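You operate a simulated robot arm through the tools that you are given. There is no shell and no other tool.

You are at the controls of a simulated robot arm. One attempt, no reset.

## Task
Wet the sponge under the cold tap and wipe the stain off the drainer.
Fine: put the sponge back and turn the tap off. What is to be rubbed or washed off counts as gone when no trace of it is left.
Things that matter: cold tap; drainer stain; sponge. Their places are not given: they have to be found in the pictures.

The check looks at the end state, three seconds after you hand in, the way a careful person would. Anything else that was tipped, shoved, dropped, spilled or broken makes it a failure.

## Robot
A 7-joint arm with a two-finger parallel gripper, fixed in place. Base frame: the origin is on the floor under the middle of its stand, x ahead of it, y to its left, z up. Units: m, rad, N and s.
With the tool pointing down near the work surface it reaches from about 0.38 to 0.9 m from the base axis. Its first joint turns from -2.496 to 2.496 rad. Payload 3 kg.
The TCP is the grasp point between the finger pads, 0.03 m short of the fingertips. In the tool frame z runs along the fingers and y along their closing line. Largest opening 0.094 m; finger width 0.028, thickness 0.01; the body of the gripper, 0.05 by 0.096 m, starts 0.055 m behind the TCP.
Orientation is that of the tool frame in the base frame, as a unit quaternion [x, y, z, w]. With the fingers straight down and closing along the base's y, the tool's x points along the base's -x, its y along +y and its z along -z.

## Interface
- The arm moves only by the tool apply_moves. Its argument "steps" is a list of rows, each a list of 3 entries, a list of its own where there are three numbers: the shift along the tool's x, y, z in m, then the turn, a rotation vector about the tool's x, y, z in rad, then the gripper command, from -1 (fully open) to 1 (shut), values between in proportion. In form: [[[dx, dy, dz], [rx, ry, rz], fingers], ...]. A call has 1 to 20 rows; each row is the pose to reach, as a shift and turn from the pose commanded when the call began, along the tool's axes at that moment. A row lasts 0.2 s, in which the tool goes at most 0.05 m and 0.15 rad; a call with a longer step from one row to the next is refused whole, and so is a gripper value outside its range. A pose out of reach is approached as far as the arm can. The call stops where the force on the tool passes 70 N (or 10 N more than at its start, if that is more) or the arm is blocked; 0.2 s more then pass. The fingers move at their own pace (about 0.072 m/s each) and stop on an object; they squeeze with about 38 N. The grip force told is the motor's: it shows also when the fingers shut on nothing. Time passes only in rows, and 0.2 s behind the last, so rows that repeat a pose let the fingers close. It gives the time, the measured TCP pose, the force on the tool (base axes), the opening and the grip force at its end, in the units of the frame above (readings bear some noise), with the torque about the TCP (base axes, N m) and any sound that the robot's microphone picked up.
- Cameras (640 x 400 px; columns grow to the right, rows downward): "scene" is fixed at [0.2202, 0.6518, 1.648]; the picture's right is [-0.54, -0.84, 0.00], its down [-0.74, 0.47, -0.48] and it looks along [0.40, -0.26, -0.88] (base axes); focal length 276 px, centre (320, 200). "wrist" rides on the gripper at [0.076, 0.014, -0.102] in the tool frame; the picture's right is [-0.18, 0.98, 0.00], its down [-0.75, -0.14, -0.64] and it looks along [-0.63, -0.12, 0.77] (tool axes); focal length 243 px, centre (320, 200).
- get_image(camera): a new picture of that camera. It takes no simulated time.
- point_at(camera, pixels): for up to 12 pixels [column, row] of the newest picture of that camera ("zoom" is the newest enlarged one), the place [x, y, z] in the base frame of the surface seen there, good to about 0.002 m. It takes no simulated time.
- zoom(camera, box): a new picture of the part [left, top, right, bottom] of that camera's present view, enlarged. It takes no simulated time.
- job_done(): hands the job in; it is judged then, once.

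Open the gripper and draw the arm clear of the work before you hand the job in, unless the task says otherwise.

The tools are called after ">>>" as a command line: name --argument value ..., lists and objects as JSON in quotes. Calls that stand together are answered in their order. apply_moves: Moves the arm, as the interface text tells. Its arguments: {"type":"object","properties":{"steps":{"type":"array"}},"required":["steps"]} The other tools are called the same way: get_image (camera) takes a picture; point_at (camera, pixels) gives the place of the surface under pixels of a picture; zoom (camera, box) takes an enlarged picture of a part of a camera's view; job_done () hands the job in.

At the start:

```text
time_s: 0.0
tool_pos: [0.4858, 0.258, 1.2184]
tcp_rot: [0.0, 1.0, 0.0, -0.001]
ft_force: [0.1, 0.5, 0.4]
wrist_torque: [-0.02, -0.02, 0.02]
finger_gap: 0.094
grasp_force: 0.0
```

scene: 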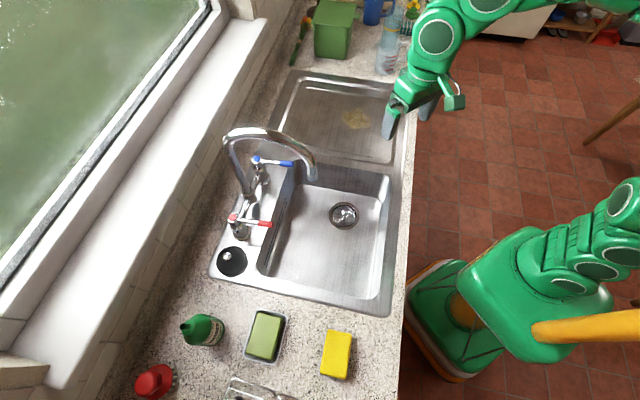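
wrist: 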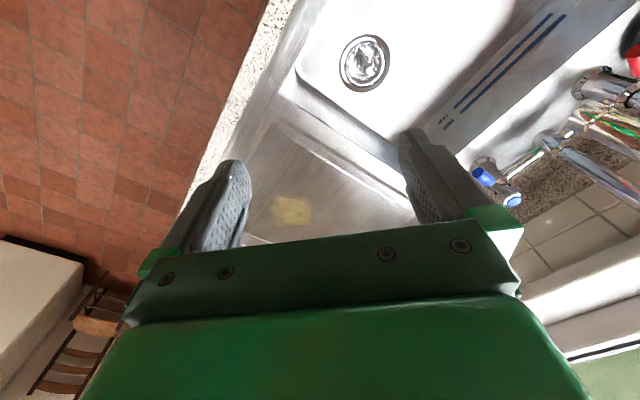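

The scene shows a stain on the drainer near (355,119), a blue-handled tap lever near (272,162), and two candidates for the sponge: a green one in a dish at (265,335) and a yellow one at (337,353). I zoom in on these.

>>> zoom --camera "scene" --box '[170, 290, 410, 400]'

>>> zoom --camera "scene" --box '[200, 110, 340, 290]'

>>> zoom --camera "scene" --box '[260, 40, 440, 180]'

```text
2.67 times, centred on (290, 345) of scene
```

zoom: 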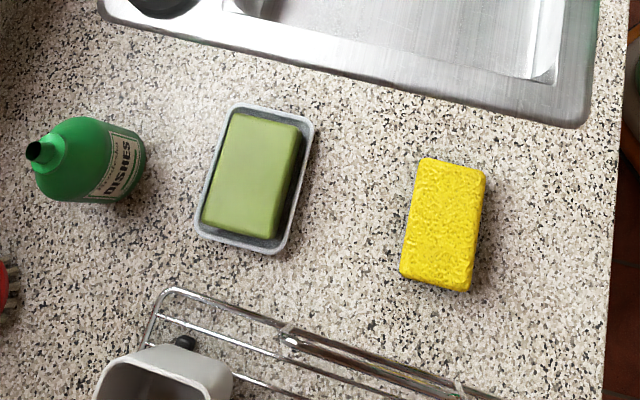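

```text
2.22 times, centred on (270, 200) of scene
```

zoom: 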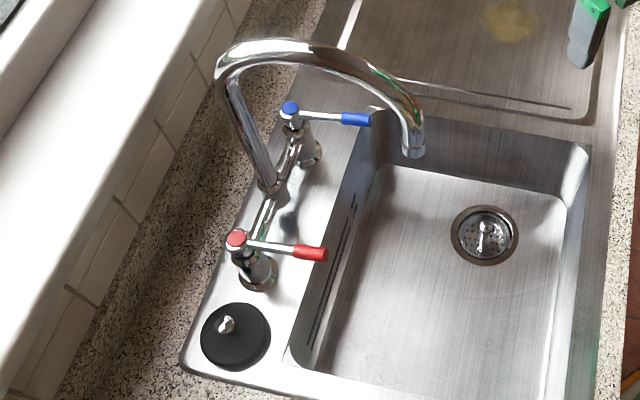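

```text
2.86 times, centred on (350, 110) of scene
```

zoom: 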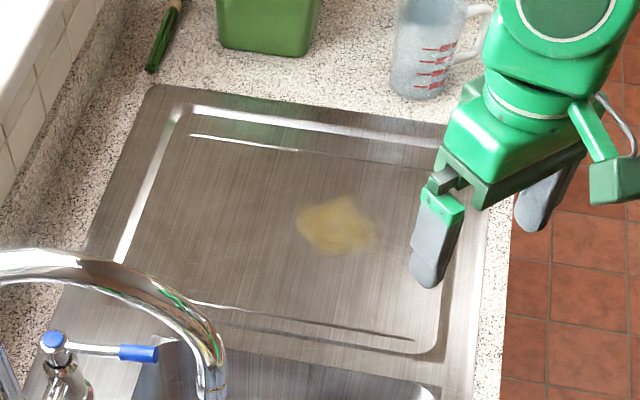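

The yellow block has a porous texture (the sponge), while the green one is smooth and in a dish (soap). I measure the yellow sponge, tap and stain positions.

>>> point_at --camera "scene" --pixels '[[337, 353], [330, 331], [352, 335], [320, 375], [346, 379], [365, 360], [265, 335], [370, 340], [355, 380], [318, 345], [330, 390], [300, 380]]'

>>> point_at --camera "scene" --pixels '[[343, 119], [355, 119], [367, 119], [355, 110], [355, 128], [280, 163], [289, 164], [263, 160], [256, 159], [311, 177], [343, 215], [300, 100]]'

```text
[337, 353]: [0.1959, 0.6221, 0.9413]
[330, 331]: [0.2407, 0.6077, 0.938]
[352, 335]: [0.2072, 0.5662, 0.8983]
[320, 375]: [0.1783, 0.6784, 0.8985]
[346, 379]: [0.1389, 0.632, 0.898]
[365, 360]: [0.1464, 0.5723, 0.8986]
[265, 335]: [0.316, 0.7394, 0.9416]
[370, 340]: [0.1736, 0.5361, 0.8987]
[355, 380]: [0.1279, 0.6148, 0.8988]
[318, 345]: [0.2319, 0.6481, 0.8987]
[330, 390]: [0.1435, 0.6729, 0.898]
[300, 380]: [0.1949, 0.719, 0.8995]
```

```text
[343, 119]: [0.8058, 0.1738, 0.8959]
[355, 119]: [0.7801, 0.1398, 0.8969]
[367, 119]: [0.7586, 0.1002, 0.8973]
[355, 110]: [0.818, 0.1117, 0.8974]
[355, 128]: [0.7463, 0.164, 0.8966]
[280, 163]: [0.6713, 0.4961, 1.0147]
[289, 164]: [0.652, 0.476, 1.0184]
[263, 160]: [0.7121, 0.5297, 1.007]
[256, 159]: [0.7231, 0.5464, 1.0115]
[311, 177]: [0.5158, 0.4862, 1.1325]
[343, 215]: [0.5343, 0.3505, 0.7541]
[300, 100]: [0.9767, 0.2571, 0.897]
```

Now I zoom closely on the sponge and the tap to get accurate geometry.

>>> zoom --camera "scene" --box '[300, 320, 380, 390]'

```text
5.71 times, centred on (340, 355) of scene
```

zoom: 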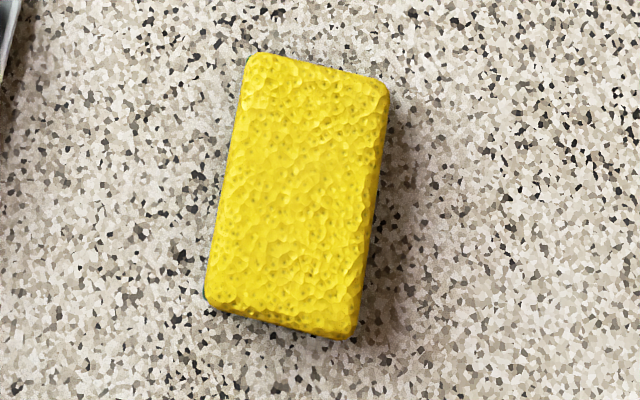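

The sponge's top face corners in the zoom are about (250,58), (385,85), (210,300), (348,325); I read their places.

>>> point_at --camera "zoom" --pixels '[[256, 62], [375, 88], [215, 297], [340, 318], [297, 190], [310, 70], [275, 308], [230, 180], [360, 200], [377, 200], [385, 90], [348, 330]]'

>>> get_image --camera "wrist"

```text
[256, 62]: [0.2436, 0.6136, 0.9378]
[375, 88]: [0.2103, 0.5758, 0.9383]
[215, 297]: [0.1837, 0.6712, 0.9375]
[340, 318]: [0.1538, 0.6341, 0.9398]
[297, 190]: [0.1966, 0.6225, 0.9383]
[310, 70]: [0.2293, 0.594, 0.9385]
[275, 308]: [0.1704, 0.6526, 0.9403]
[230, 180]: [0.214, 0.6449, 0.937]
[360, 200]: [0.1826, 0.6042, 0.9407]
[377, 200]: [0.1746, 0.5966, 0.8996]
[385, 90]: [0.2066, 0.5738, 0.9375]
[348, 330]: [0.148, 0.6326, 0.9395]
```

```text
taken
```

wrist: 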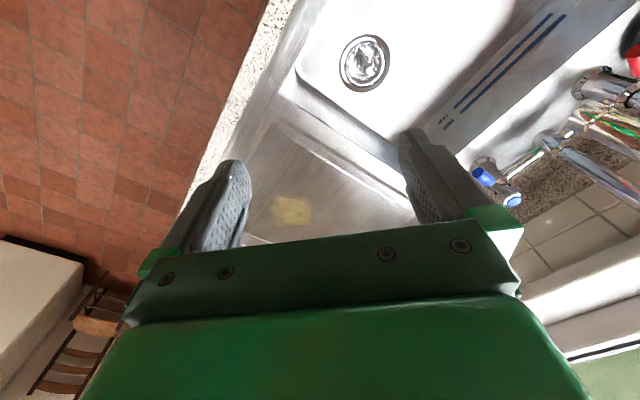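

Sponge centre is about (0.197, 0.624), top z≈0.938, long axis along (-0.72, 0.69), width ≈0.055. Next I examine the tap closely.

>>> zoom --camera "scene" --box '[215, 120, 335, 195]'

```text
5.33 times, centred on (275, 158) of scene
```

zoom: 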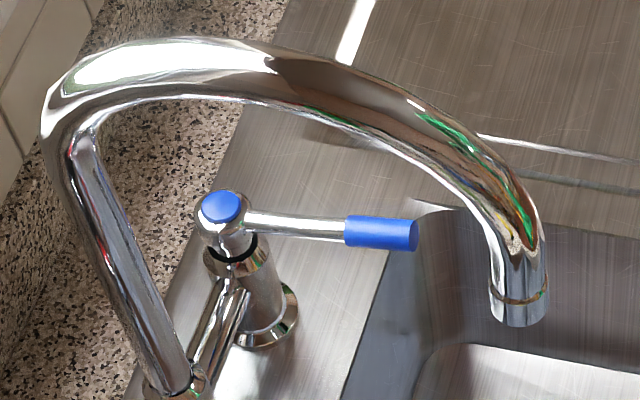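

The lever: blue cap at zoom (221,206), blue grip end at (415,235); spout mouth at (520,315). I read out these positions.

>>> point_at --camera "zoom" --pixels '[[221, 206], [300, 225], [350, 231], [380, 234], [412, 236], [235, 250], [520, 320], [500, 305], [540, 310], [290, 80], [180, 390], [265, 330]]'

>>> point_at --camera "scene" --pixels '[[240, 220], [268, 226], [250, 210], [246, 185], [232, 145], [265, 133], [290, 140], [310, 165], [300, 180], [390, 180], [385, 300], [265, 265]]'

```text
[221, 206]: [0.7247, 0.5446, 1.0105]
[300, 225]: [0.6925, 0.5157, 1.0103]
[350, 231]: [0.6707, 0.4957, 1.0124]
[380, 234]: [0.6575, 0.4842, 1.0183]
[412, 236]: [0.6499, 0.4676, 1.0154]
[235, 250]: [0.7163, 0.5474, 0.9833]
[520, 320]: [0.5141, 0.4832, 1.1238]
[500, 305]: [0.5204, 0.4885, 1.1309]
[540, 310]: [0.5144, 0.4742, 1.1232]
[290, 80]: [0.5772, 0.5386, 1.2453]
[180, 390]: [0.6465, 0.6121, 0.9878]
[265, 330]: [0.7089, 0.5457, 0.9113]
```

```text
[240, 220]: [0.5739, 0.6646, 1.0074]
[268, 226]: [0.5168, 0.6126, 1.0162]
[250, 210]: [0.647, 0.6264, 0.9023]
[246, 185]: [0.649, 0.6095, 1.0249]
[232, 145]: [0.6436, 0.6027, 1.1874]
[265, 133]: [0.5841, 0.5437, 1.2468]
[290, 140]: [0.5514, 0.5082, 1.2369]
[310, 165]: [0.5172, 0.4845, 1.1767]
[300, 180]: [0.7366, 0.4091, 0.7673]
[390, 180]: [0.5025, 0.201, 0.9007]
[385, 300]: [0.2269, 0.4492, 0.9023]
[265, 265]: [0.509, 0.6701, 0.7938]
```

Lever pivot ≈(0.725,0.545,1.01), lever tip ≈(0.650,0.468,1.015), spout mouth ≈(0.515,0.482,1.12). I measure sink edges to fix the counter's direction and the stain's extent before moving.

>>> zoom --camera "scene" --box '[310, 85, 400, 150]'

>>> point_at --camera "scene" --pixels '[[386, 314], [401, 160], [408, 100], [214, 275], [293, 75], [279, 105], [335, 45], [390, 62], [299, 45], [232, 260], [205, 330], [410, 200]]'

```text
6.15 times, centred on (355, 118) of scene
```

zoom: 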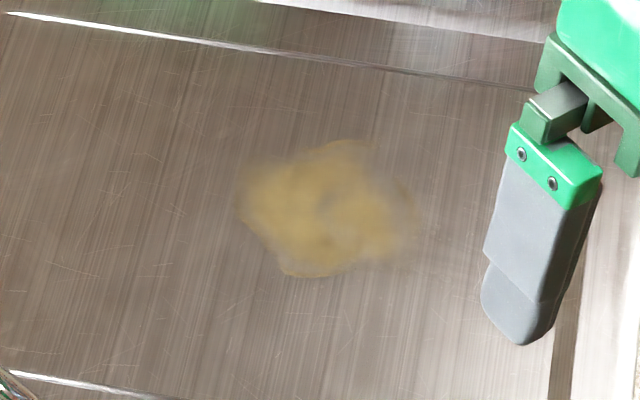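

```text
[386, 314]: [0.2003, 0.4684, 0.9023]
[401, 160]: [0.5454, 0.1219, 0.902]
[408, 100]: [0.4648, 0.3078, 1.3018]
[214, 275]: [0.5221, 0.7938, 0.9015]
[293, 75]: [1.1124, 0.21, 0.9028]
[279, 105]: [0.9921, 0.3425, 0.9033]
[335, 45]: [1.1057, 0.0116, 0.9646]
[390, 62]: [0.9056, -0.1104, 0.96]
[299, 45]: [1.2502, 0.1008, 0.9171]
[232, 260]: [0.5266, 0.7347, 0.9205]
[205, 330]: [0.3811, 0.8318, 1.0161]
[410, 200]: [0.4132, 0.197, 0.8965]
```

The counter runs exactly along u=(0.707,-0.707), with v=(0.707,0.707) toward the wall; the lever points along -v. The stain blob in the zoom spans about (235–420, 140–280); I read its outline and the drainer's edges.

>>> point_at --camera "zoom" --pixels '[[235, 205], [420, 215], [340, 138], [300, 280], [400, 270], [260, 150], [330, 210], [100, 210], [150, 40], [150, 395], [470, 120], [470, 330]]'

>>> zoom --camera "wrist" --box '[420, 60, 640, 240]'

```text
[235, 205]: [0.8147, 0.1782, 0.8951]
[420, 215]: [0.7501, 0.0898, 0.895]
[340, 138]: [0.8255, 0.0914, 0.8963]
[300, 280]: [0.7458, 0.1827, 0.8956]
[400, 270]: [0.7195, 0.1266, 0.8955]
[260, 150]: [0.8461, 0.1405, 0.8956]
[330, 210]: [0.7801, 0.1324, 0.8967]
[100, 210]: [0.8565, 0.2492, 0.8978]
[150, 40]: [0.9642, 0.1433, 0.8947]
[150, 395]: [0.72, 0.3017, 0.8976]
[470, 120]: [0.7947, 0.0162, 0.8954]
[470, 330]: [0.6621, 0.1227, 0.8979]
```

```text
2.22 times, centred on (530, 150) of wrist
```

zoom: 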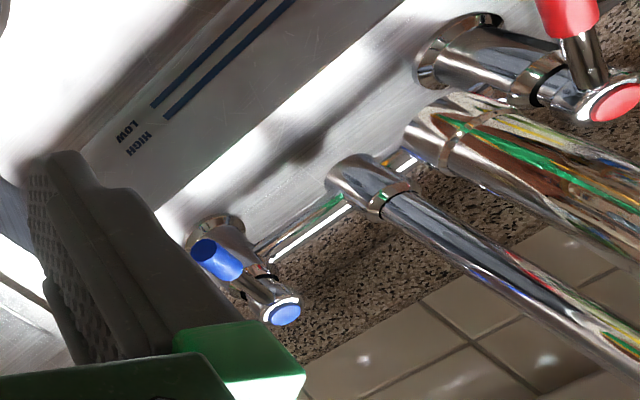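

The stain spans u 0.395–0.52, v 0.59–0.705 on the drainer. I first move the open gripper above the blue lever (0.660, 0.479), turning it so the fingers straddle the lever across u, staying high at z=1.218.

>>> apply_moves --steps '[[[-0.0217, 0.0276, 0], [0, 0, -0.098], -1], [[-0.0435, 0.0552, 0], [0, 0, -0.196], -1], [[-0.0652, 0.0828, 0], [0, 0, -0.2945], -1], [[-0.087, 0.1104, 0], [0, 0, -0.3927], -1], [[-0.1087, 0.1379, 0], [0, 0, -0.491], -1], [[-0.1304, 0.1655, 0], [0, 0, -0.589], -1], [[-0.1522, 0.1931, 0], [0, 0, -0.687], -1], [[-0.1739, 0.2207, 0], [0, 0, -0.7854], -1], [[-0.1739, 0.2207, 0], [0, 0, -0.7854], -1]]'

```text
time_s: 2.0
tool_pos: [0.638, 0.4548, 1.1737]
tcp_rot: [-0.383, 0.924, 0.0, 0.0]
ft_force: [-0.5, 0.1, 0.8]
wrist_torque: [-0.02, 0.02, 0.0]
finger_gap: 0.0941
grasp_force: 0.0
out of reach, approached as far as the arm can: row 7, 8, 9
```

The arm reached its limit at (0.638,0.455,1.174), since reach is shorter up high. I look at the view before descending.

>>> get_image --camera "wrist"

>>> get_image --camera "scene"

```text
taken
```

wrist: 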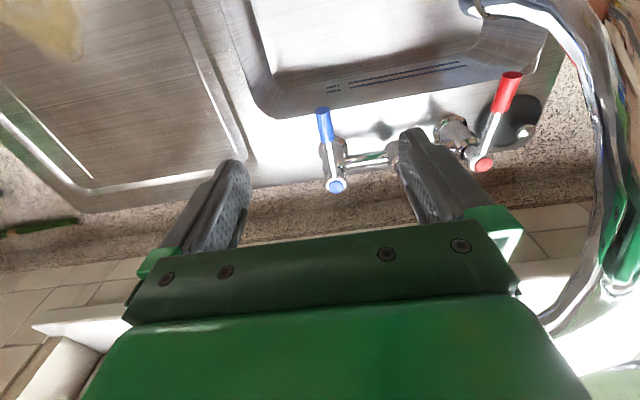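

```text
taken
```

scene: 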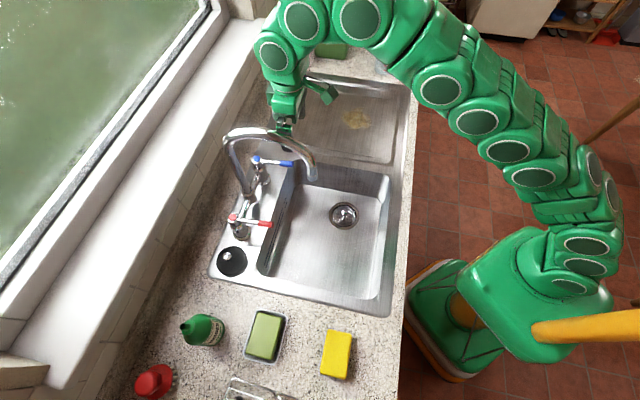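

Lever sits between the fingers in the wrist view (tip (323,110), pivot (338,185)). I move a small step down to learn how the commanded pose is counted after clipping.

>>> apply_moves --steps '[[[0, 0, 0.03], [0, 0, 0], -1], [[0, 0, 0.06], [0, 0, 0], -1], [[0, 0, 0.06], [0, 0, 0], -1]]'

```text
time_s: 2.8
tool_pos: [0.6391, 0.4572, 1.1156]
tcp_rot: [-0.383, 0.924, 0.0, 0.0]
ft_force: [0.1, 0.1, 0.0]
wrist_torque: [0.0, -0.02, 0.01]
finger_gap: 0.0941
grasp_force: 0.0
```

The commanded pose follows the clipped one. Now I lower the open fingers around the lever to z≈1.013 and shift 0.033 toward the wall.

>>> apply_moves --steps '[[[-0.01, 0, 0.035], [0, 0, 0], -1], [[-0.02, 0, 0.07], [0, 0, 0], -1], [[-0.033, 0, 0.101], [0, 0, 0], -1], [[-0.033, 0, 0.101], [0, 0, 0], -1]]'

```text
time_s: 3.8
tool_pos: [0.6592, 0.4803, 1.0142]
tcp_rot: [-0.383, 0.924, 0.0, 0.0]
ft_force: [-0.5, -0.4, 0.8]
wrist_torque: [0.01, -0.03, -0.03]
finger_gap: 0.0938
grasp_force: 0.1
```

The TCP is at (0.659,0.480,1.014). I check both views to verify the lever is between the fingers.

>>> get_image --camera "wrist"

>>> zoom --camera "scene" --box '[210, 90, 350, 200]'

```text
taken
```

wrist: 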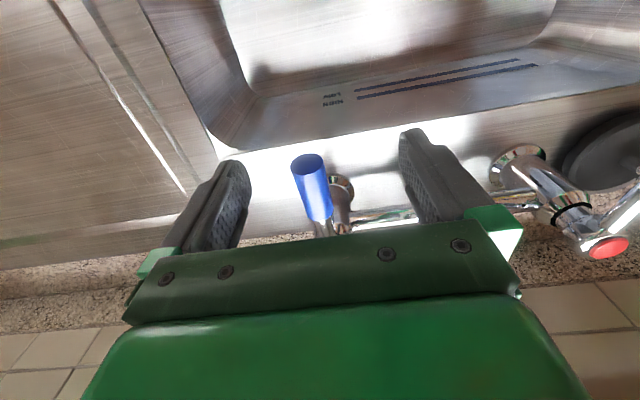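

```text
3.64 times, centred on (280, 145) of scene
```

zoom: 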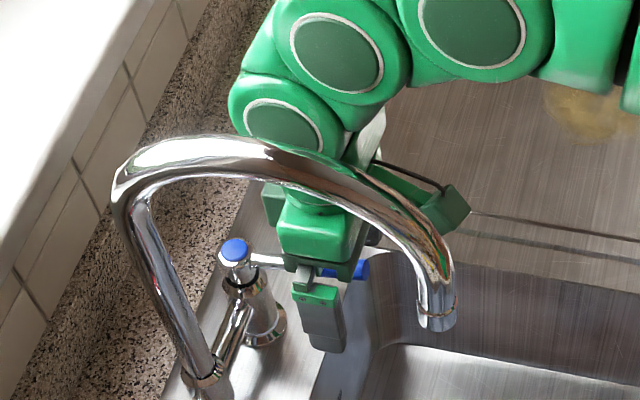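

The blue lever is between the fingers. I push gently toward +u (tool -y), the outward direction free of the spout, and watch the force.

>>> apply_moves --steps '[[[0, -0.015, 0], [0, 0, 0], -1], [[0, -0.03, 0], [0, 0, 0], -1], [[0, -0.038, 0], [0, 0, 0], -1], [[0, -0.043, 0], [0, 0, 0], -1], [[0, -0.048, 0], [0, 0, 0], -1]]'

```text
time_s: 5.0
tool_pos: [0.6954, 0.4454, 1.0167]
tcp_rot: [-0.383, 0.924, -0.001, -0.001]
ft_force: [0.0, 0.5, 0.4]
wrist_torque: [0.02, -0.02, 0.0]
finger_gap: 0.0939
grasp_force: 0.0
```

No resistance so far at u≈0.177; I look at whether the lever moved.

>>> get_image --camera "wrist"

>>> zoom --camera "scene" --box '[210, 90, 350, 200]'

```text
taken
```

wrist: 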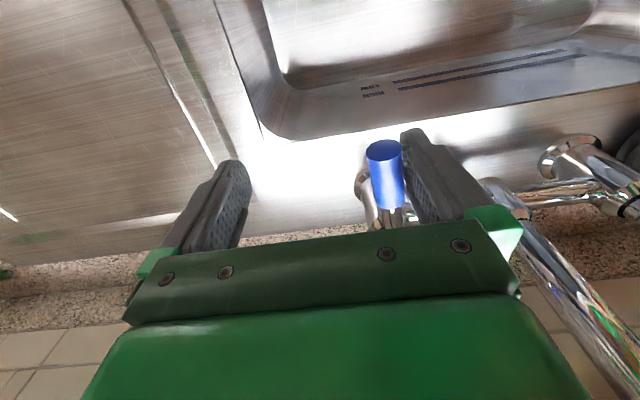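

```text
3.64 times, centred on (280, 145) of scene
```

zoom: 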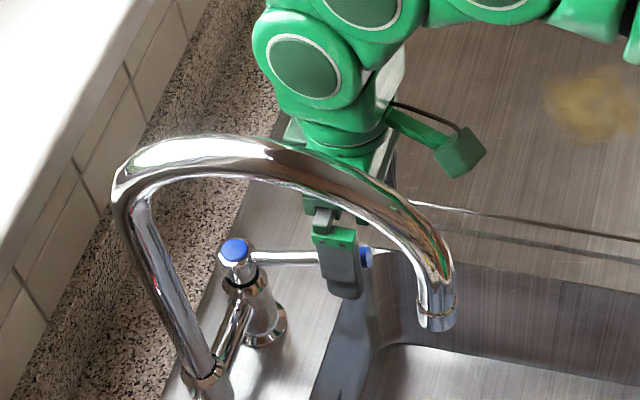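

The lever is now right against the -u finger. I continue in 4 mm steps to feel the resistance.

>>> apply_moves --steps '[[[0, -0.004, 0], [0, 0, 0], -1], [[0, -0.008, 0], [0, 0, 0], -1], [[0, -0.012, 0], [0, 0, 0], -1], [[0, -0.016, 0], [0, 0, 0], -1]]'

```text
time_s: 6.0
tool_pos: [0.7065, 0.4346, 1.0172]
tcp_rot: [-0.382, 0.924, 0.0, 0.001]
ft_force: [0.0, -0.4, -0.4]
wrist_torque: [0.0, -0.02, 0.02]
finger_gap: 0.094
grasp_force: 0.0
```

>>> get_image --camera "wrist"

>>> zoom --camera "scene" --box '[210, 90, 350, 200]'

```text
taken
```

wrist: 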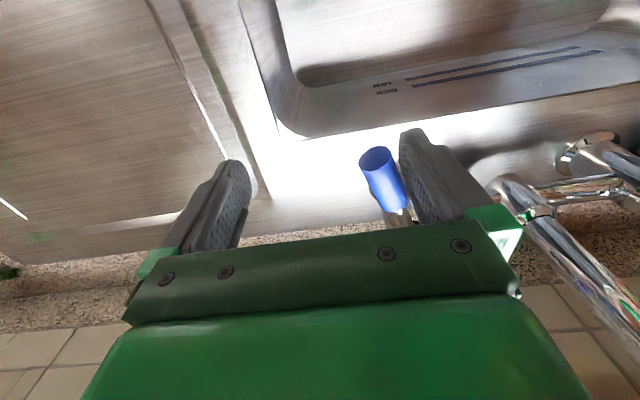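

```text
3.64 times, centred on (280, 145) of scene
```

zoom: 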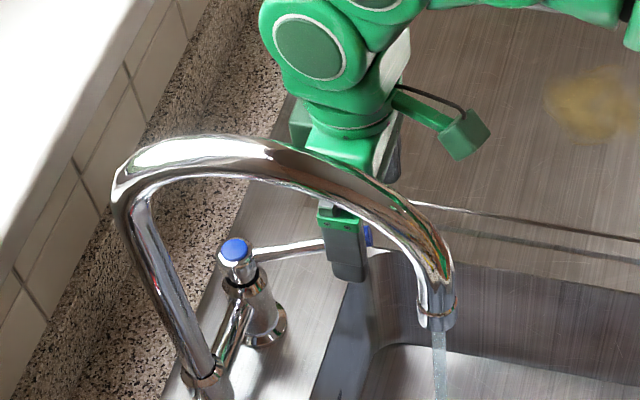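

Water is already flowing from the spout. I push the lever a little further for a good stream.

>>> apply_moves --steps '[[[0, -0.006, 0], [0, 0, 0], -1], [[-0.001, -0.012, 0], [0, 0, 0], -1], [[-0.003, -0.018, 0], [0, 0, 0], -1], [[-0.005, -0.024, 0], [0, 0, 0], -1]]'

```text
time_s: 7.0
tool_pos: [0.7278, 0.4205, 1.0174]
tcp_rot: [-0.384, 0.923, 0.0, -0.001]
ft_force: [0.2, -0.6, 0.5]
wrist_torque: [0.03, 0.01, 0.01]
finger_gap: 0.0941
grasp_force: 0.1
```

I check the stream and the lever angle now.

>>> get_image --camera "wrist"

>>> zoom --camera "scene" --box '[210, 90, 410, 260]'

```text
taken
```

wrist: 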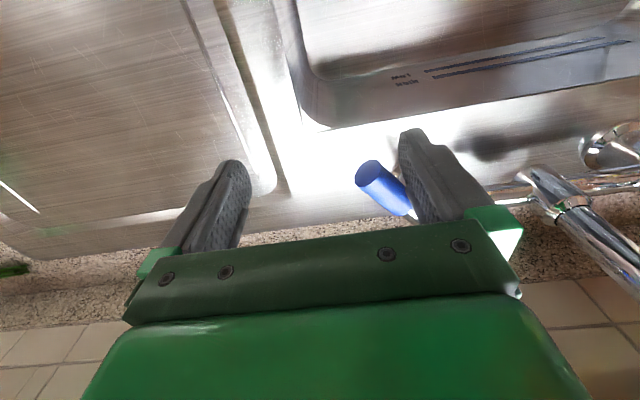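

```text
2.35 times, centred on (310, 175) of scene
```

zoom: 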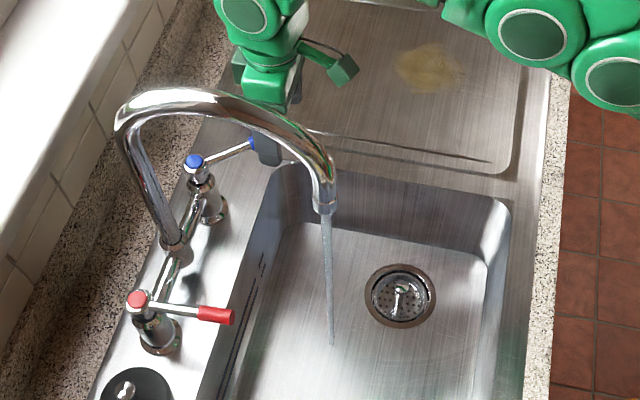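

A steady stream is running and the lever is at ~30°. Before moving to the sponge I check the rack by the sponge for clearance.

>>> zoom --camera "scene" --box '[200, 300, 400, 400]'

>>> point_at --camera "scene" --pixels '[[278, 391], [285, 396], [233, 377], [260, 385], [325, 199], [332, 235], [328, 225], [312, 330], [246, 350], [280, 315]]'

```text
3.20 times, centred on (300, 350) of scene
```

zoom: 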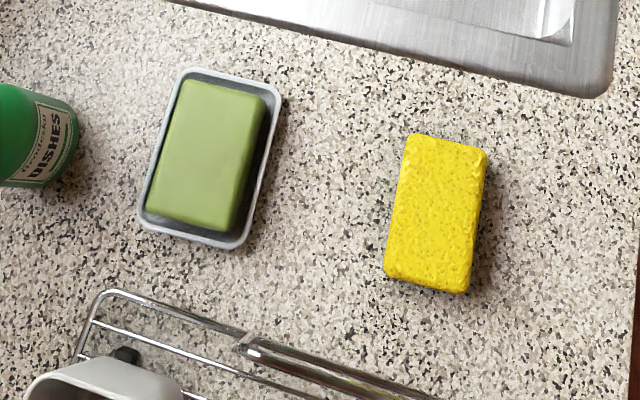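

```text
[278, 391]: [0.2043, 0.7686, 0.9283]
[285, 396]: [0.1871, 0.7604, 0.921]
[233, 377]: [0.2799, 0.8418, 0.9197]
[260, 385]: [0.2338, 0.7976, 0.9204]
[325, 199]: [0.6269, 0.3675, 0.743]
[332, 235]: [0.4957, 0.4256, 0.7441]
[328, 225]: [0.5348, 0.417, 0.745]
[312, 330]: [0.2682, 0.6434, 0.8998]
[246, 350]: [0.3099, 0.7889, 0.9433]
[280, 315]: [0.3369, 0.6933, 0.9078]
```

Rack edge is at u≈-0.40, clear of the sponge. I now rise and back away from the lever toward -v, then swing along -u above the sponge while yawing 90° so that the fingers close across its short side.

>>> apply_moves --steps '[[[0.02, 0, -0.03], [0, 0, 0], -1], [[0.045, 0, -0.065], [0, 0, 0], -1], [[0.08, 0, -0.095], [0, 0, 0], -1], [[0.12, 0, -0.115], [0, 0, 0], -1], [[0.165, 0, -0.13], [0, 0, 0], -1], [[0.21, 0, -0.14], [0, 0, 0], -1], [[0.255, 0, -0.15], [0, 0, 0], -1], [[0.27, 0, -0.15], [0, 0, 0], -1], [[0.2665, 0.0472, -0.15], [0, 0, -0.1428], -1], [[0.263, 0.0944, -0.15], [0, 0, -0.2856], -1], [[0.2595, 0.1416, -0.15], [0, 0, -0.4284], -1], [[0.256, 0.1888, -0.15], [0, 0, -0.5712], -1], [[0.2525, 0.236, -0.15], [0, 0, -0.714], -1], [[0.249, 0.2832, -0.15], [0, 0, -0.8568], -1], [[0.2455, 0.3304, -0.15], [0, 0, -0.9996], -1], [[0.242, 0.3776, -0.15], [0, 0, -1.1424], -1], [[0.2385, 0.4248, -0.15], [0, 0, -1.2852], -1], [[0.235, 0.472, -0.15], [0, 0, -1.428], -1], [[0.2315, 0.5192, -0.15], [0, 0, -1.5708], -1], [[0.2315, 0.5192, -0.15], [0, 0, -1.5708], -1]]'

```text
time_s: 11.2
tool_pos: [0.1962, 0.624, 1.1691]
tcp_rot: [0.924, -0.382, 0.0, -0.001]
ft_force: [0.1, 0.0, 0.1]
wrist_torque: [-0.01, -0.03, 0.0]
finger_gap: 0.0938
grasp_force: 0.1
```

The TCP is at (0.196,0.624,1.169) above the sponge. I check the views before descending.

>>> get_image --camera "wrist"

>>> get_image --camera "scene"

```text
taken
```

wrist: 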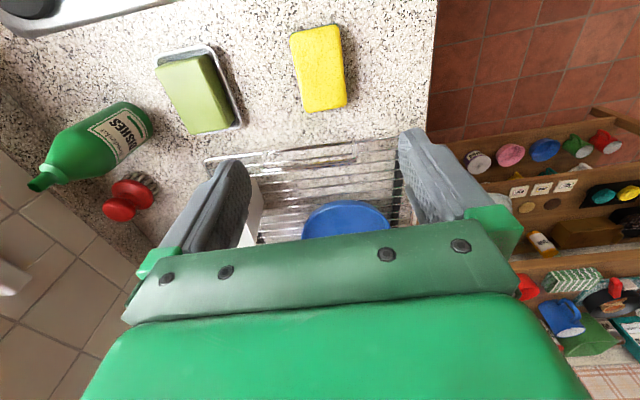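

```text
taken
```

scene: 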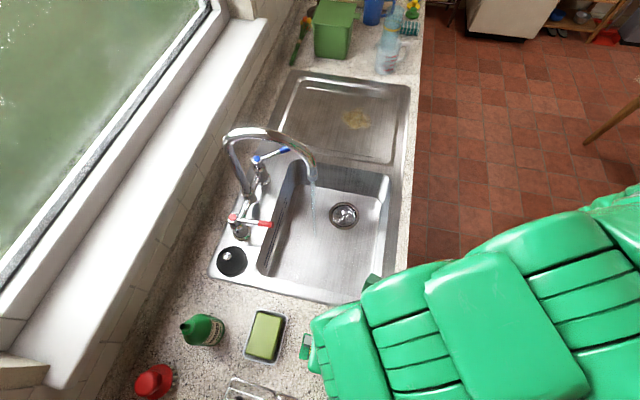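

The wrist view shows the sponge at (318,68). I measure its corners from this view to refine the grasp.

>>> zoom --camera "wrist" --box '[260, 0, 400, 140]'

>>> point_at --camera "wrist" --pixels '[[294, 40], [334, 29], [307, 108], [343, 100], [318, 68], [338, 60], [298, 60], [355, 150], [345, 205], [290, 155]]'

```text
2.86 times, centred on (330, 70) of wrist
```

zoom: 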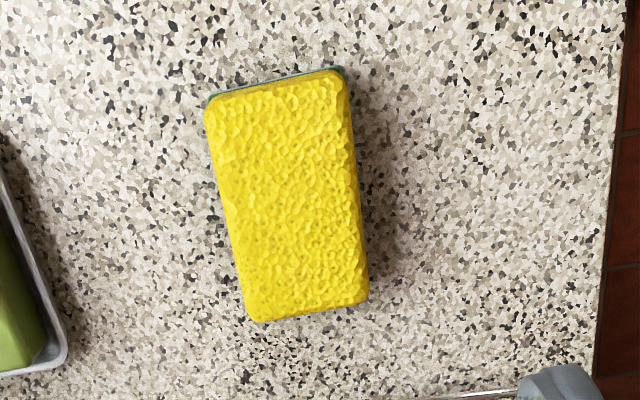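

```text
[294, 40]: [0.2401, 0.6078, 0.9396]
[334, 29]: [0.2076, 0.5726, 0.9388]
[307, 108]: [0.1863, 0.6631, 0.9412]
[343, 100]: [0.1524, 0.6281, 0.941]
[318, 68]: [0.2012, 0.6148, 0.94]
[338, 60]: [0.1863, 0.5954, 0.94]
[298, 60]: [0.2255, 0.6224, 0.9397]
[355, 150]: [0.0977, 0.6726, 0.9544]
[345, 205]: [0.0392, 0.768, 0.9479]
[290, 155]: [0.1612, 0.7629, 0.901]
```

Sponge centre is confirmed at about (0.197,0.621), aligned with the gripper. I descend to TCP z=0.941 and then close.

>>> apply_moves --steps '[[[0.002, 0.001, 0.045], [0, 0, 0], -1], [[0.002, 0.001, 0.09], [0, 0, 0], -1], [[0.002, 0.001, 0.135], [0, 0, 0], -1], [[0.002, 0.001, 0.175], [0, 0, 0], -1], [[0.002, 0.001, 0.205], [0, 0, 0], -1], [[0.002, 0.001, 0.226], [0, 0, 0], -1], [[0.002, 0.001, 0.228], [0, 0, 0], -1]]'

```text
time_s: 12.8
tool_pos: [0.1966, 0.6236, 0.9386]
tcp_rot: [0.924, -0.383, 0.001, 0.0]
ft_force: [0.6, 0.6, 1.3]
wrist_torque: [-0.01, 0.0, 0.01]
finger_gap: 0.0936
grasp_force: 0.0
```

The TCP is at z=0.939 around the sponge with no contact force. I close the fingers.

>>> apply_moves --steps '[[[0, 0, 0], [0, 0, 0], 0], [[0, 0, 0], [0, 0, 0], 1], [[0, 0, 0], [0, 0, 0], 1], [[0, 0, 0], [0, 0, 0], 1], [[0, 0, 0], [0, 0, 0], 1]]'

>>> get_image --camera "wrist"

```text
time_s: 14.0
tool_pos: [0.1962, 0.6232, 0.938]
tcp_rot: [0.924, -0.382, 0.0, -0.001]
ft_force: [-1.2, -0.9, 0.0]
wrist_torque: [-0.03, 0.0, -0.02]
finger_gap: 0.063
grasp_force: 38.2
```

```text
taken
```

wrist: 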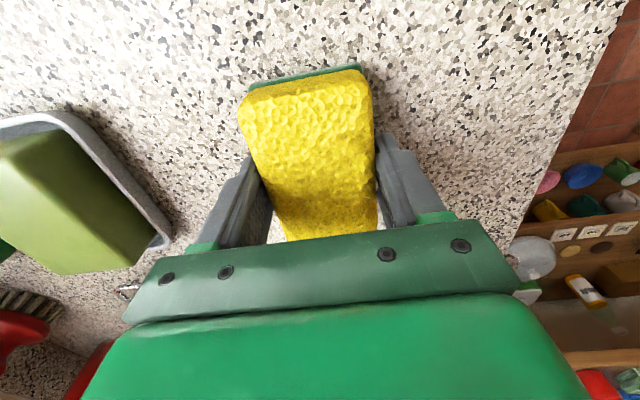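

The sponge is gripped (gap 0.063, 38 N). I lift it by 0.12, then move along +u at v≈0.58, yawing back so the sponge's long axis points toward the wall, to stop just in front of the stream.

>>> apply_moves --steps '[[[0, 0, -0.04], [0, 0, 0], 1], [[0, 0, -0.08], [0, 0, 0], 1], [[0, 0, -0.12], [0, 0, 0], 1], [[0.0297, 0, -0.12], [0, 0, 0.1428], 1], [[0.0594, 0, -0.12], [0, 0, 0.2856], 1], [[0.0891, 0, -0.12], [0, 0, 0.4284], 1], [[0.1188, 0, -0.12], [0, 0, 0.5712], 1], [[0.1485, 0, -0.12], [0, 0, 0.714], 1], [[0.1782, 0, -0.12], [0, 0, 0.8568], 1], [[0.2079, 0, -0.12], [0, 0, 0.9996], 1], [[0.2376, 0, -0.12], [0, 0, 1.1424], 1], [[0.2673, 0, -0.12], [0, 0, 1.2852], 1], [[0.297, 0, -0.12], [0, 0, 1.428], 1], [[0.3267, 0, -0.12], [0, 0, 1.5708], 1], [[0.3267, 0, -0.12], [0, 0, 1.5708], 1]]'

```text
time_s: 17.2
tool_pos: [0.4246, 0.3927, 1.0591]
tcp_rot: [-0.382, 0.924, 0.001, 0.001]
ft_force: [0.4, -0.1, -0.5]
wrist_torque: [-0.04, -0.01, -0.01]
finger_gap: 0.0633
grasp_force: 37.8
```

At (0.425,0.393,1.059) with the sponge held. I look at the scene and wrist to verify the stream's location relative to the sponge.

>>> get_image --camera "wrist"

>>> get_image --camera "scene"

```text
taken
```

wrist: 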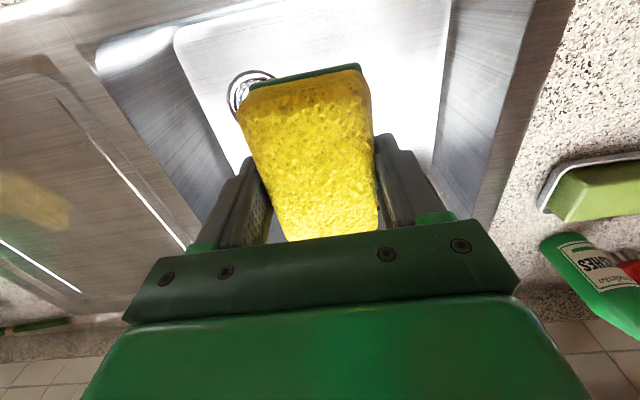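

```text
taken
```

scene: 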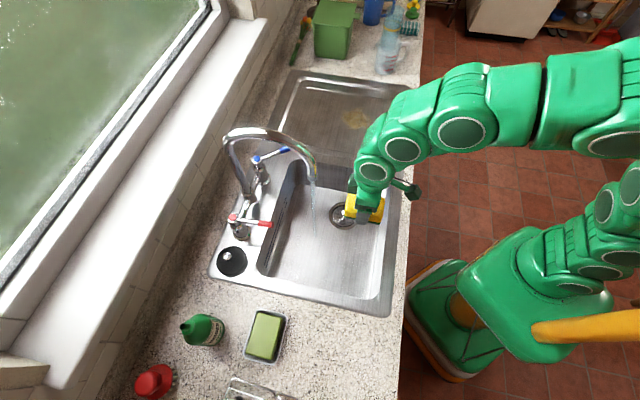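

The stream falls at about column 314 in the scene, ahead of the sponge. I tilt the hand back 40° toward the robot and lower to z≈0.95, then advance so the sponge's wall-side end is under the stream while the hand stays clear of the spout.

>>> apply_moves --steps '[[[0, 0, 0.02], [0, -0.14, 0], 1], [[0, 0, 0.045], [0, -0.28, 0], 1], [[0, 0, 0.07], [0, -0.42, 0], 1], [[-0.01, -0.001, 0.095], [0, -0.56, 0], 1], [[-0.03, -0.002, 0.109], [0, -0.698, 0], 1], [[-0.065, -0.002, 0.109], [0, -0.698, 0], 1], [[-0.104, -0.002, 0.109], [0, -0.698, 0], 1], [[-0.104, -0.002, 0.109], [0, -0.698, 0], 1], [[-0.104, -0.002, 0.109], [0, -0.698, 0], 1]]'

>>> get_image --camera "scene"

>>> get_image --camera "wrist"

```text
time_s: 19.2
tool_pos: [0.5029, 0.4643, 0.9545]
tcp_rot: [-0.36, 0.868, 0.131, 0.316]
ft_force: [-0.8, 0.4, 0.0]
wrist_torque: [0.0, -0.02, -0.01]
finger_gap: 0.0633
grasp_force: 38.0
```

```text
taken
```

scene: 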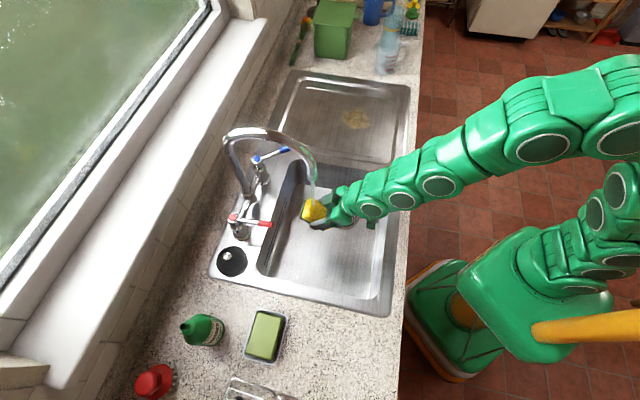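

```text
taken
```

wrist: 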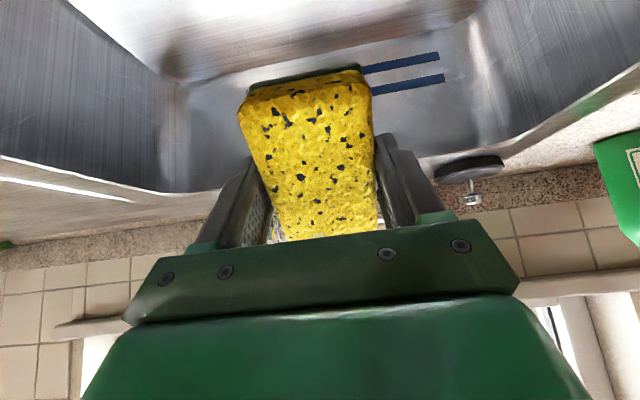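

The sponge is at the stream and dark wet spots are appearing. I zoom in to verify the water hits it.

>>> zoom --camera "scene" --box '[270, 140, 390, 260]'

```text
3.33 times, centred on (330, 200) of scene
```

zoom: 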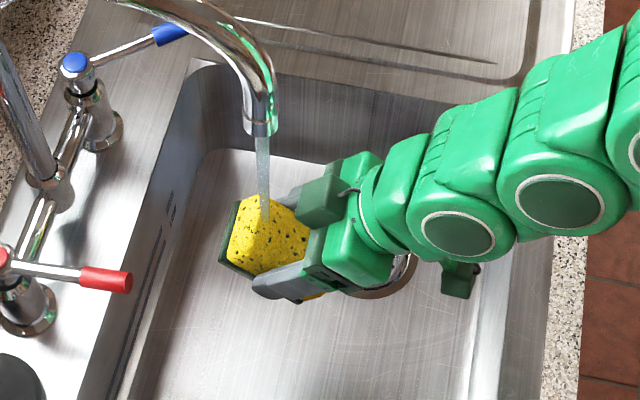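

The stream lands squarely on the sponge. I hold it there for a few seconds, shifting slightly so that it soaks through.

>>> apply_moves --steps '[[[0, 0, 0], [0, 0, 0], 1], [[0, 0, 0], [0, 0, 0], 1], [[0, 0, 0], [0, 0, 0], 1], [[0, 0, 0], [0, 0, 0], 1], [[0, 0.008, 0], [0, 0, 0], 1], [[0, 0.008, 0], [0, 0, 0], 1], [[0, 0.008, 0], [0, 0, 0], 1], [[0, 0.008, 0], [0, 0, 0], 1], [[0, -0.008, 0], [0, 0, 0], 1], [[0, -0.008, 0], [0, 0, 0], 1], [[0, -0.008, 0], [0, 0, 0], 1], [[0, -0.008, 0], [0, 0, 0], 1], [[0, 0, 0], [0, 0, 0], 1], [[0, 0, 0], [0, 0, 0], 1], [[0, 0, 0], [0, 0, 0], 1], [[0, 0, 0], [0, 0, 0], 1]]'

>>> zoom --camera "scene" --box '[270, 140, 390, 260]'

>>> get_image --camera "wrist"

```text
time_s: 22.6
tool_pos: [0.5034, 0.4617, 0.9509]
tcp_rot: [-0.36, 0.868, 0.131, 0.316]
ft_force: [-0.7, -0.3, -0.7]
wrist_torque: [-0.03, 0.02, -0.02]
finger_gap: 0.0629
grasp_force: 37.8
```

```text
3.33 times, centred on (330, 200) of scene
```

zoom: 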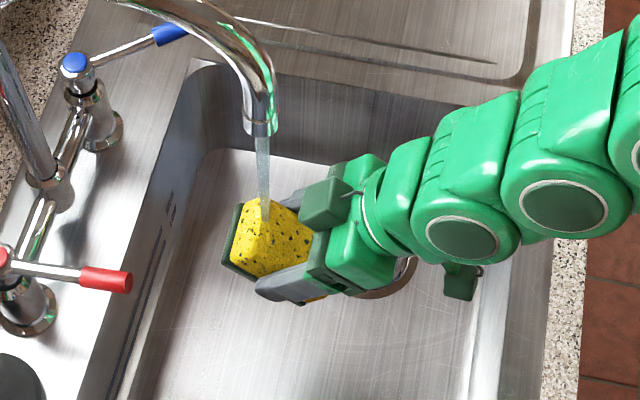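

```text
taken
```

wrist: 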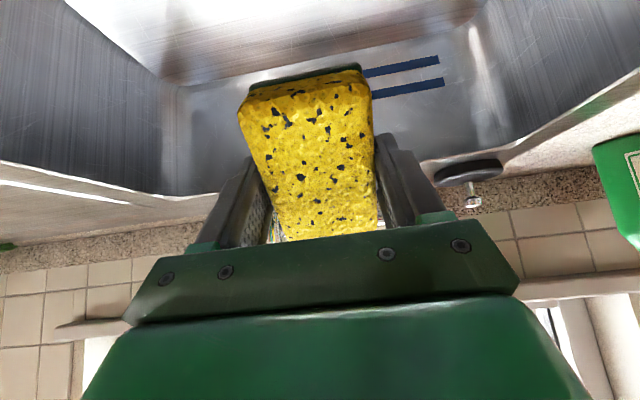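

The sponge is wet. I draw back from the stream toward the robot, straighten the hand upright, and let it drip over the basin for a moment.

>>> apply_moves --steps '[[[0.0306, 0, -0.0257], [0, 0, 0], 1], [[0.0484, 0, -0.0667], [0, 0.14, 0], 1], [[0.0521, 0, -0.109], [0, 0.28, 0], 1], [[0.0329, 0, -0.132], [0, 0.42, 0], 1], [[0.02, 0, -0.1473], [0, 0.56, 0], 1], [[0.02, 0, -0.1473], [0, 0.698, 0], 1], [[0.02, 0, -0.1473], [0, 0.698, 0], 1], [[0.02, 0, -0.1473], [0, 0.698, 0], 1], [[0.02, 0, -0.1473], [0, 0.698, 0], 1], [[0.02, 0, -0.1473], [0, 0.698, 0], 1], [[0.02, 0, -0.1473], [0, 0.698, 0], 1], [[0.02, 0, -0.1473], [0, 0.698, 0], 1]]'

>>> get_image --camera "wrist"

>>> get_image --camera "scene"

```text
time_s: 25.2
tool_pos: [0.424, 0.3859, 1.0498]
tcp_rot: [-0.382, 0.924, -0.001, -0.001]
ft_force: [0.3, -0.1, 0.5]
wrist_torque: [0.02, 0.0, -0.03]
finger_gap: 0.0634
grasp_force: 38.2
```

```text
taken
```

wrist: 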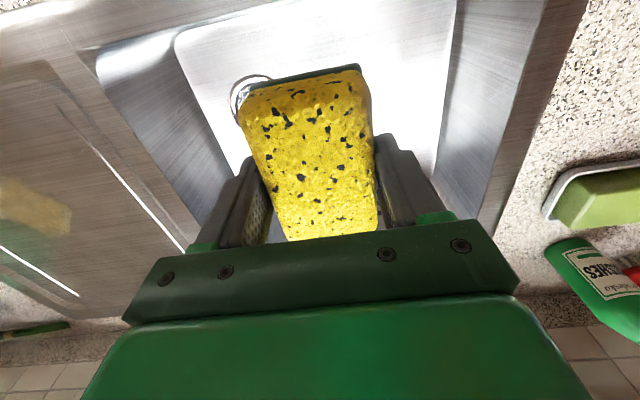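

```text
taken
```

scene: 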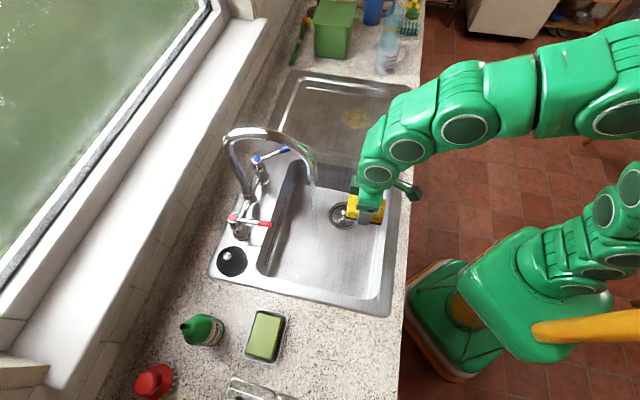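

Now I carry the wet sponge over the divider to above the stain centre (u=0.458, v=0.648) at z≈0.99.

>>> apply_moves --steps '[[[-0.0075, -0.0431, 0.0], [0, 0, 0], 1], [[-0.015, -0.0862, 0.0], [0, 0, 0], 1], [[-0.0225, -0.1293, 0.0], [0, 0, 0], 1], [[-0.03, -0.1724, 0.0], [0, 0, 0], 1], [[-0.0375, -0.2155, 0.0], [0, 0, 0], 1], [[-0.045, -0.2586, 0.01], [0, 0, 0], 1], [[-0.0525, -0.3017, 0.02], [0, 0, 0], 1], [[-0.06, -0.3448, 0.03], [0, 0, 0], 1], [[-0.0675, -0.3879, 0.045], [0, 0, 0], 1], [[-0.075, -0.431, 0.06], [0, 0, 0], 1], [[-0.075, -0.431, 0.06], [0, 0, 0], 1]]'

>>> get_image --camera "scene"

>>> get_image --camera "wrist"

```text
time_s: 27.6
tool_pos: [0.7833, 0.1338, 0.9919]
tcp_rot: [-0.382, 0.924, 0.0, 0.0]
ft_force: [0.5, -0.2, -0.8]
wrist_torque: [0.01, 0.01, -0.02]
finger_gap: 0.0633
grasp_force: 38.0
```

```text
taken
```

scene: 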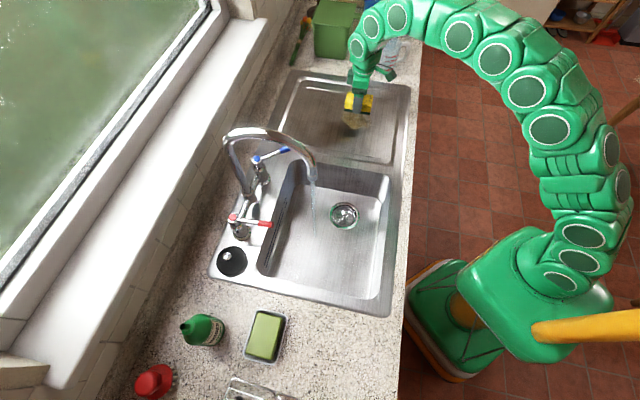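

```text
taken
```

wrist: 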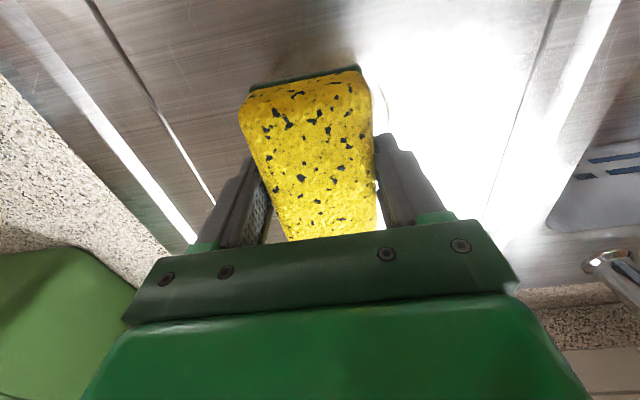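

Above the stain at z=0.992. I descend slowly, expecting contact near z≈0.936, and watch the force.

>>> apply_moves --steps '[[[0, 0, 0.025], [0, 0, 0], 1], [[0, 0, 0.045], [0, 0, 0], 1], [[0, 0, 0.052], [0, 0, 0], 1], [[0, 0, 0.056], [0, 0, 0], 1], [[0, 0, 0.056], [0, 0, 0], 1]]'

```text
time_s: 28.8
tool_pos: [0.7831, 0.1314, 0.937]
tcp_rot: [-0.382, 0.924, 0.0, 0.002]
ft_force: [-0.8, -1.9, 38.6]
wrist_torque: [-0.21, 0.4, 0.02]
finger_gap: 0.0631
grasp_force: 38.2
```

Contact already gives 38.6 N at z=0.937. I ease up by 1.5 mm for a moderate wiping pressure.

>>> apply_moves --steps '[[[0, 0, -0.0015], [0, 0, 0], 1], [[0, 0, -0.0015], [0, 0, 0], 1]]'

```text
time_s: 29.4
tool_pos: [0.7825, 0.1328, 0.9363]
tcp_rot: [-0.383, 0.924, -0.001, 0.001]
ft_force: [8.2, 0.9, 32.6]
wrist_torque: [0.04, -0.32, 0.02]
finger_gap: 0.0633
grasp_force: 38.5
```

Still 32.6 N; I ease up another 3 mm.

>>> apply_moves --steps '[[[0, 0, -0.003], [0, 0, 0], 1], [[0, 0, -0.003], [0, 0, 0], 1]]'

```text
time_s: 30.0
tool_pos: [0.7813, 0.133, 0.9366]
tcp_rot: [-0.383, 0.924, 0.0, -0.002]
ft_force: [-0.1, -0.3, -0.7]
wrist_torque: [-0.02, 0.01, 0.05]
finger_gap: 0.0631
grasp_force: 37.9
```

Contact is lost; I go back down 1.5 mm to find a light contact.

>>> apply_moves --steps '[[[0, 0, 0.0015], [0, 0, 0], 1], [[0, 0, 0.0015], [0, 0, 0], 1]]'

```text
time_s: 30.6
tool_pos: [0.7829, 0.1334, 0.9372]
tcp_rot: [-0.383, 0.924, 0.0, 0.0]
ft_force: [-4.0, 0.5, 7.7]
wrist_torque: [-0.02, 0.12, 0.01]
finger_gap: 0.063
grasp_force: 38.1
```

Light contact of 7.7 N now. I wipe along u over ±0.06 at this row, and then check the force and picture.

>>> apply_moves --steps '[[[0, -0.02, 0.0005], [0, 0, 0], 1], [[0, -0.04, 0.0005], [0, 0, 0], 1], [[0, -0.06, 0.0005], [0, 0, 0], 1], [[0, -0.04, 0.0005], [0, 0, 0], 1], [[0, -0.02, 0.0005], [0, 0, 0], 1], [[0, 0, 0.0005], [0, 0, 0], 1], [[0, 0.02, 0.0005], [0, 0, 0], 1], [[0, 0.04, 0.0005], [0, 0, 0], 1], [[0, 0.065, 0.0005], [0, 0, 0], 1], [[0, 0.065, 0.0005], [0, 0, 0], 1]]'

>>> zoom --camera "scene" --box '[300, 70, 420, 160]'

```text
time_s: 32.8
tool_pos: [0.7365, 0.1798, 0.9367]
tcp_rot: [-0.382, 0.924, 0.0, 0.0]
ft_force: [7.3, -6.2, 35.0]
wrist_torque: [-0.02, -0.3, 0.0]
finger_gap: 0.063
grasp_force: 38.3
```

```text
4.44 times, centred on (360, 115) of scene
```

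zoom: 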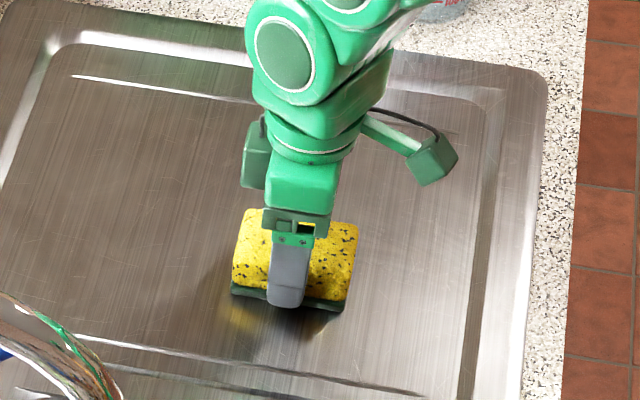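

The central band already looks clean; force rose to 35 N at this end so I ease slightly. I continue with the wall-side band (v+0.03) sweeping back toward +u.

>>> apply_moves --steps '[[[-0.015, 0, -0.0012], [0, 0, 0], 1], [[-0.032, 0, -0.0012], [0, 0, 0], 1], [[-0.032, -0.022, -0.001], [0, 0, 0], 1], [[-0.032, -0.044, -0.0007], [0, 0, 0], 1], [[-0.032, -0.066, -0.0004], [0, 0, 0], 1], [[-0.032, -0.088, -0.0002], [0, 0, 0], 1], [[-0.032, -0.11, 0], [0, 0, 0], 1], [[-0.032, -0.128, 0], [0, 0, 0], 1], [[-0.032, -0.128, 0], [0, 0, 0], 1]]'

>>> zoom --camera "scene" --box '[300, 70, 420, 160]'

```text
time_s: 34.8
tool_pos: [0.8485, 0.1087, 0.9375]
tcp_rot: [-0.382, 0.924, 0.0, -0.001]
ft_force: [-0.2, 0.1, -0.6]
wrist_torque: [-0.04, -0.01, -0.02]
finger_gap: 0.0631
grasp_force: 37.9
```

```text
4.44 times, centred on (360, 115) of scene
```

zoom: 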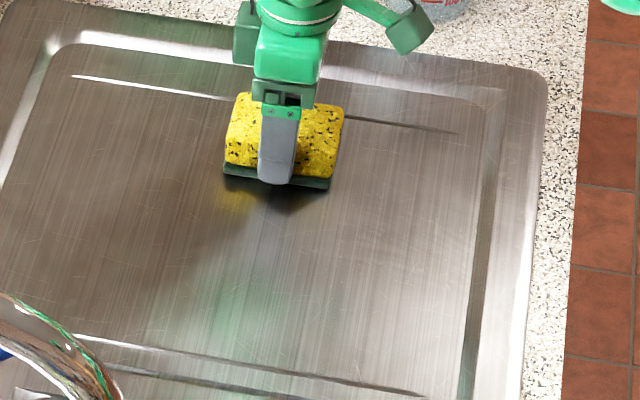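

The yellow patch below the sponge moves with it, so it is a reflection; the stain looks mostly gone. Force is zero at this far end, so I lower 2 mm and sweep the far edge and then the front-side band (v−0.035).

>>> apply_moves --steps '[[[0, 0, 0.0015], [0, 0, 0], 1], [[0.015, 0, 0.002], [0, 0, 0], 1], [[0.035, 0, 0.002], [0, 0, 0], 1], [[0.055, 0, 0.002], [0, 0, 0], 1], [[0.07, 0, 0.002], [0, 0, 0], 1], [[0.07, 0, 0.002], [0, 0, 0], 1]]'

```text
time_s: 36.2
tool_pos: [0.8006, 0.0632, 0.9362]
tcp_rot: [-0.383, 0.924, -0.002, 0.002]
ft_force: [15.3, 13.5, 46.5]
wrist_torque: [0.05, -0.05, 0.04]
finger_gap: 0.0632
grasp_force: 38.3
```

46 N here is a bit firm; I ease off and sweep the front band back toward -u.

>>> apply_moves --steps '[[[0, 0, -0.0012], [0, 0, 0], 1], [[0, 0.02, -0.0014], [0, 0, 0], 1], [[0, 0.04, -0.0016], [0, 0, 0], 1], [[0, 0.06, -0.0018], [0, 0, 0], 1], [[0, 0.08, -0.002], [0, 0, 0], 1], [[0, 0.1, -0.0022], [0, 0, 0], 1], [[0, 0.12, -0.0024], [0, 0, 0], 1], [[0, 0.13, -0.0025], [0, 0, 0], 1], [[0, 0.13, -0.0025], [0, 0, 0], 1]]'

>>> zoom --camera "scene" --box '[300, 70, 420, 160]'

```text
time_s: 38.2
tool_pos: [0.7084, 0.154, 0.9372]
tcp_rot: [-0.382, 0.924, 0.0, 0.0]
ft_force: [0.0, 0.7, 0.0]
wrist_torque: [0.01, 0.01, 0.01]
finger_gap: 0.0632
grasp_force: 38.1
```

```text
4.44 times, centred on (360, 115) of scene
```

zoom: 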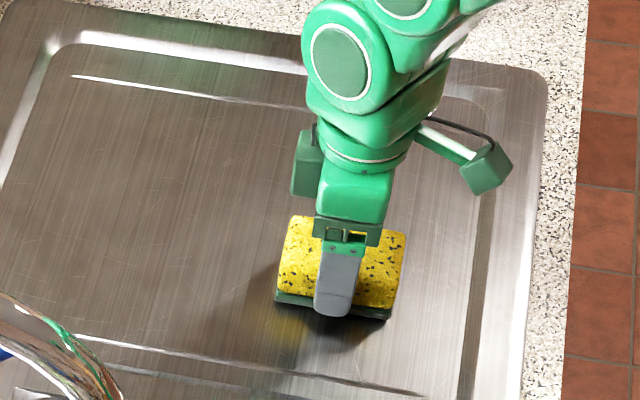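

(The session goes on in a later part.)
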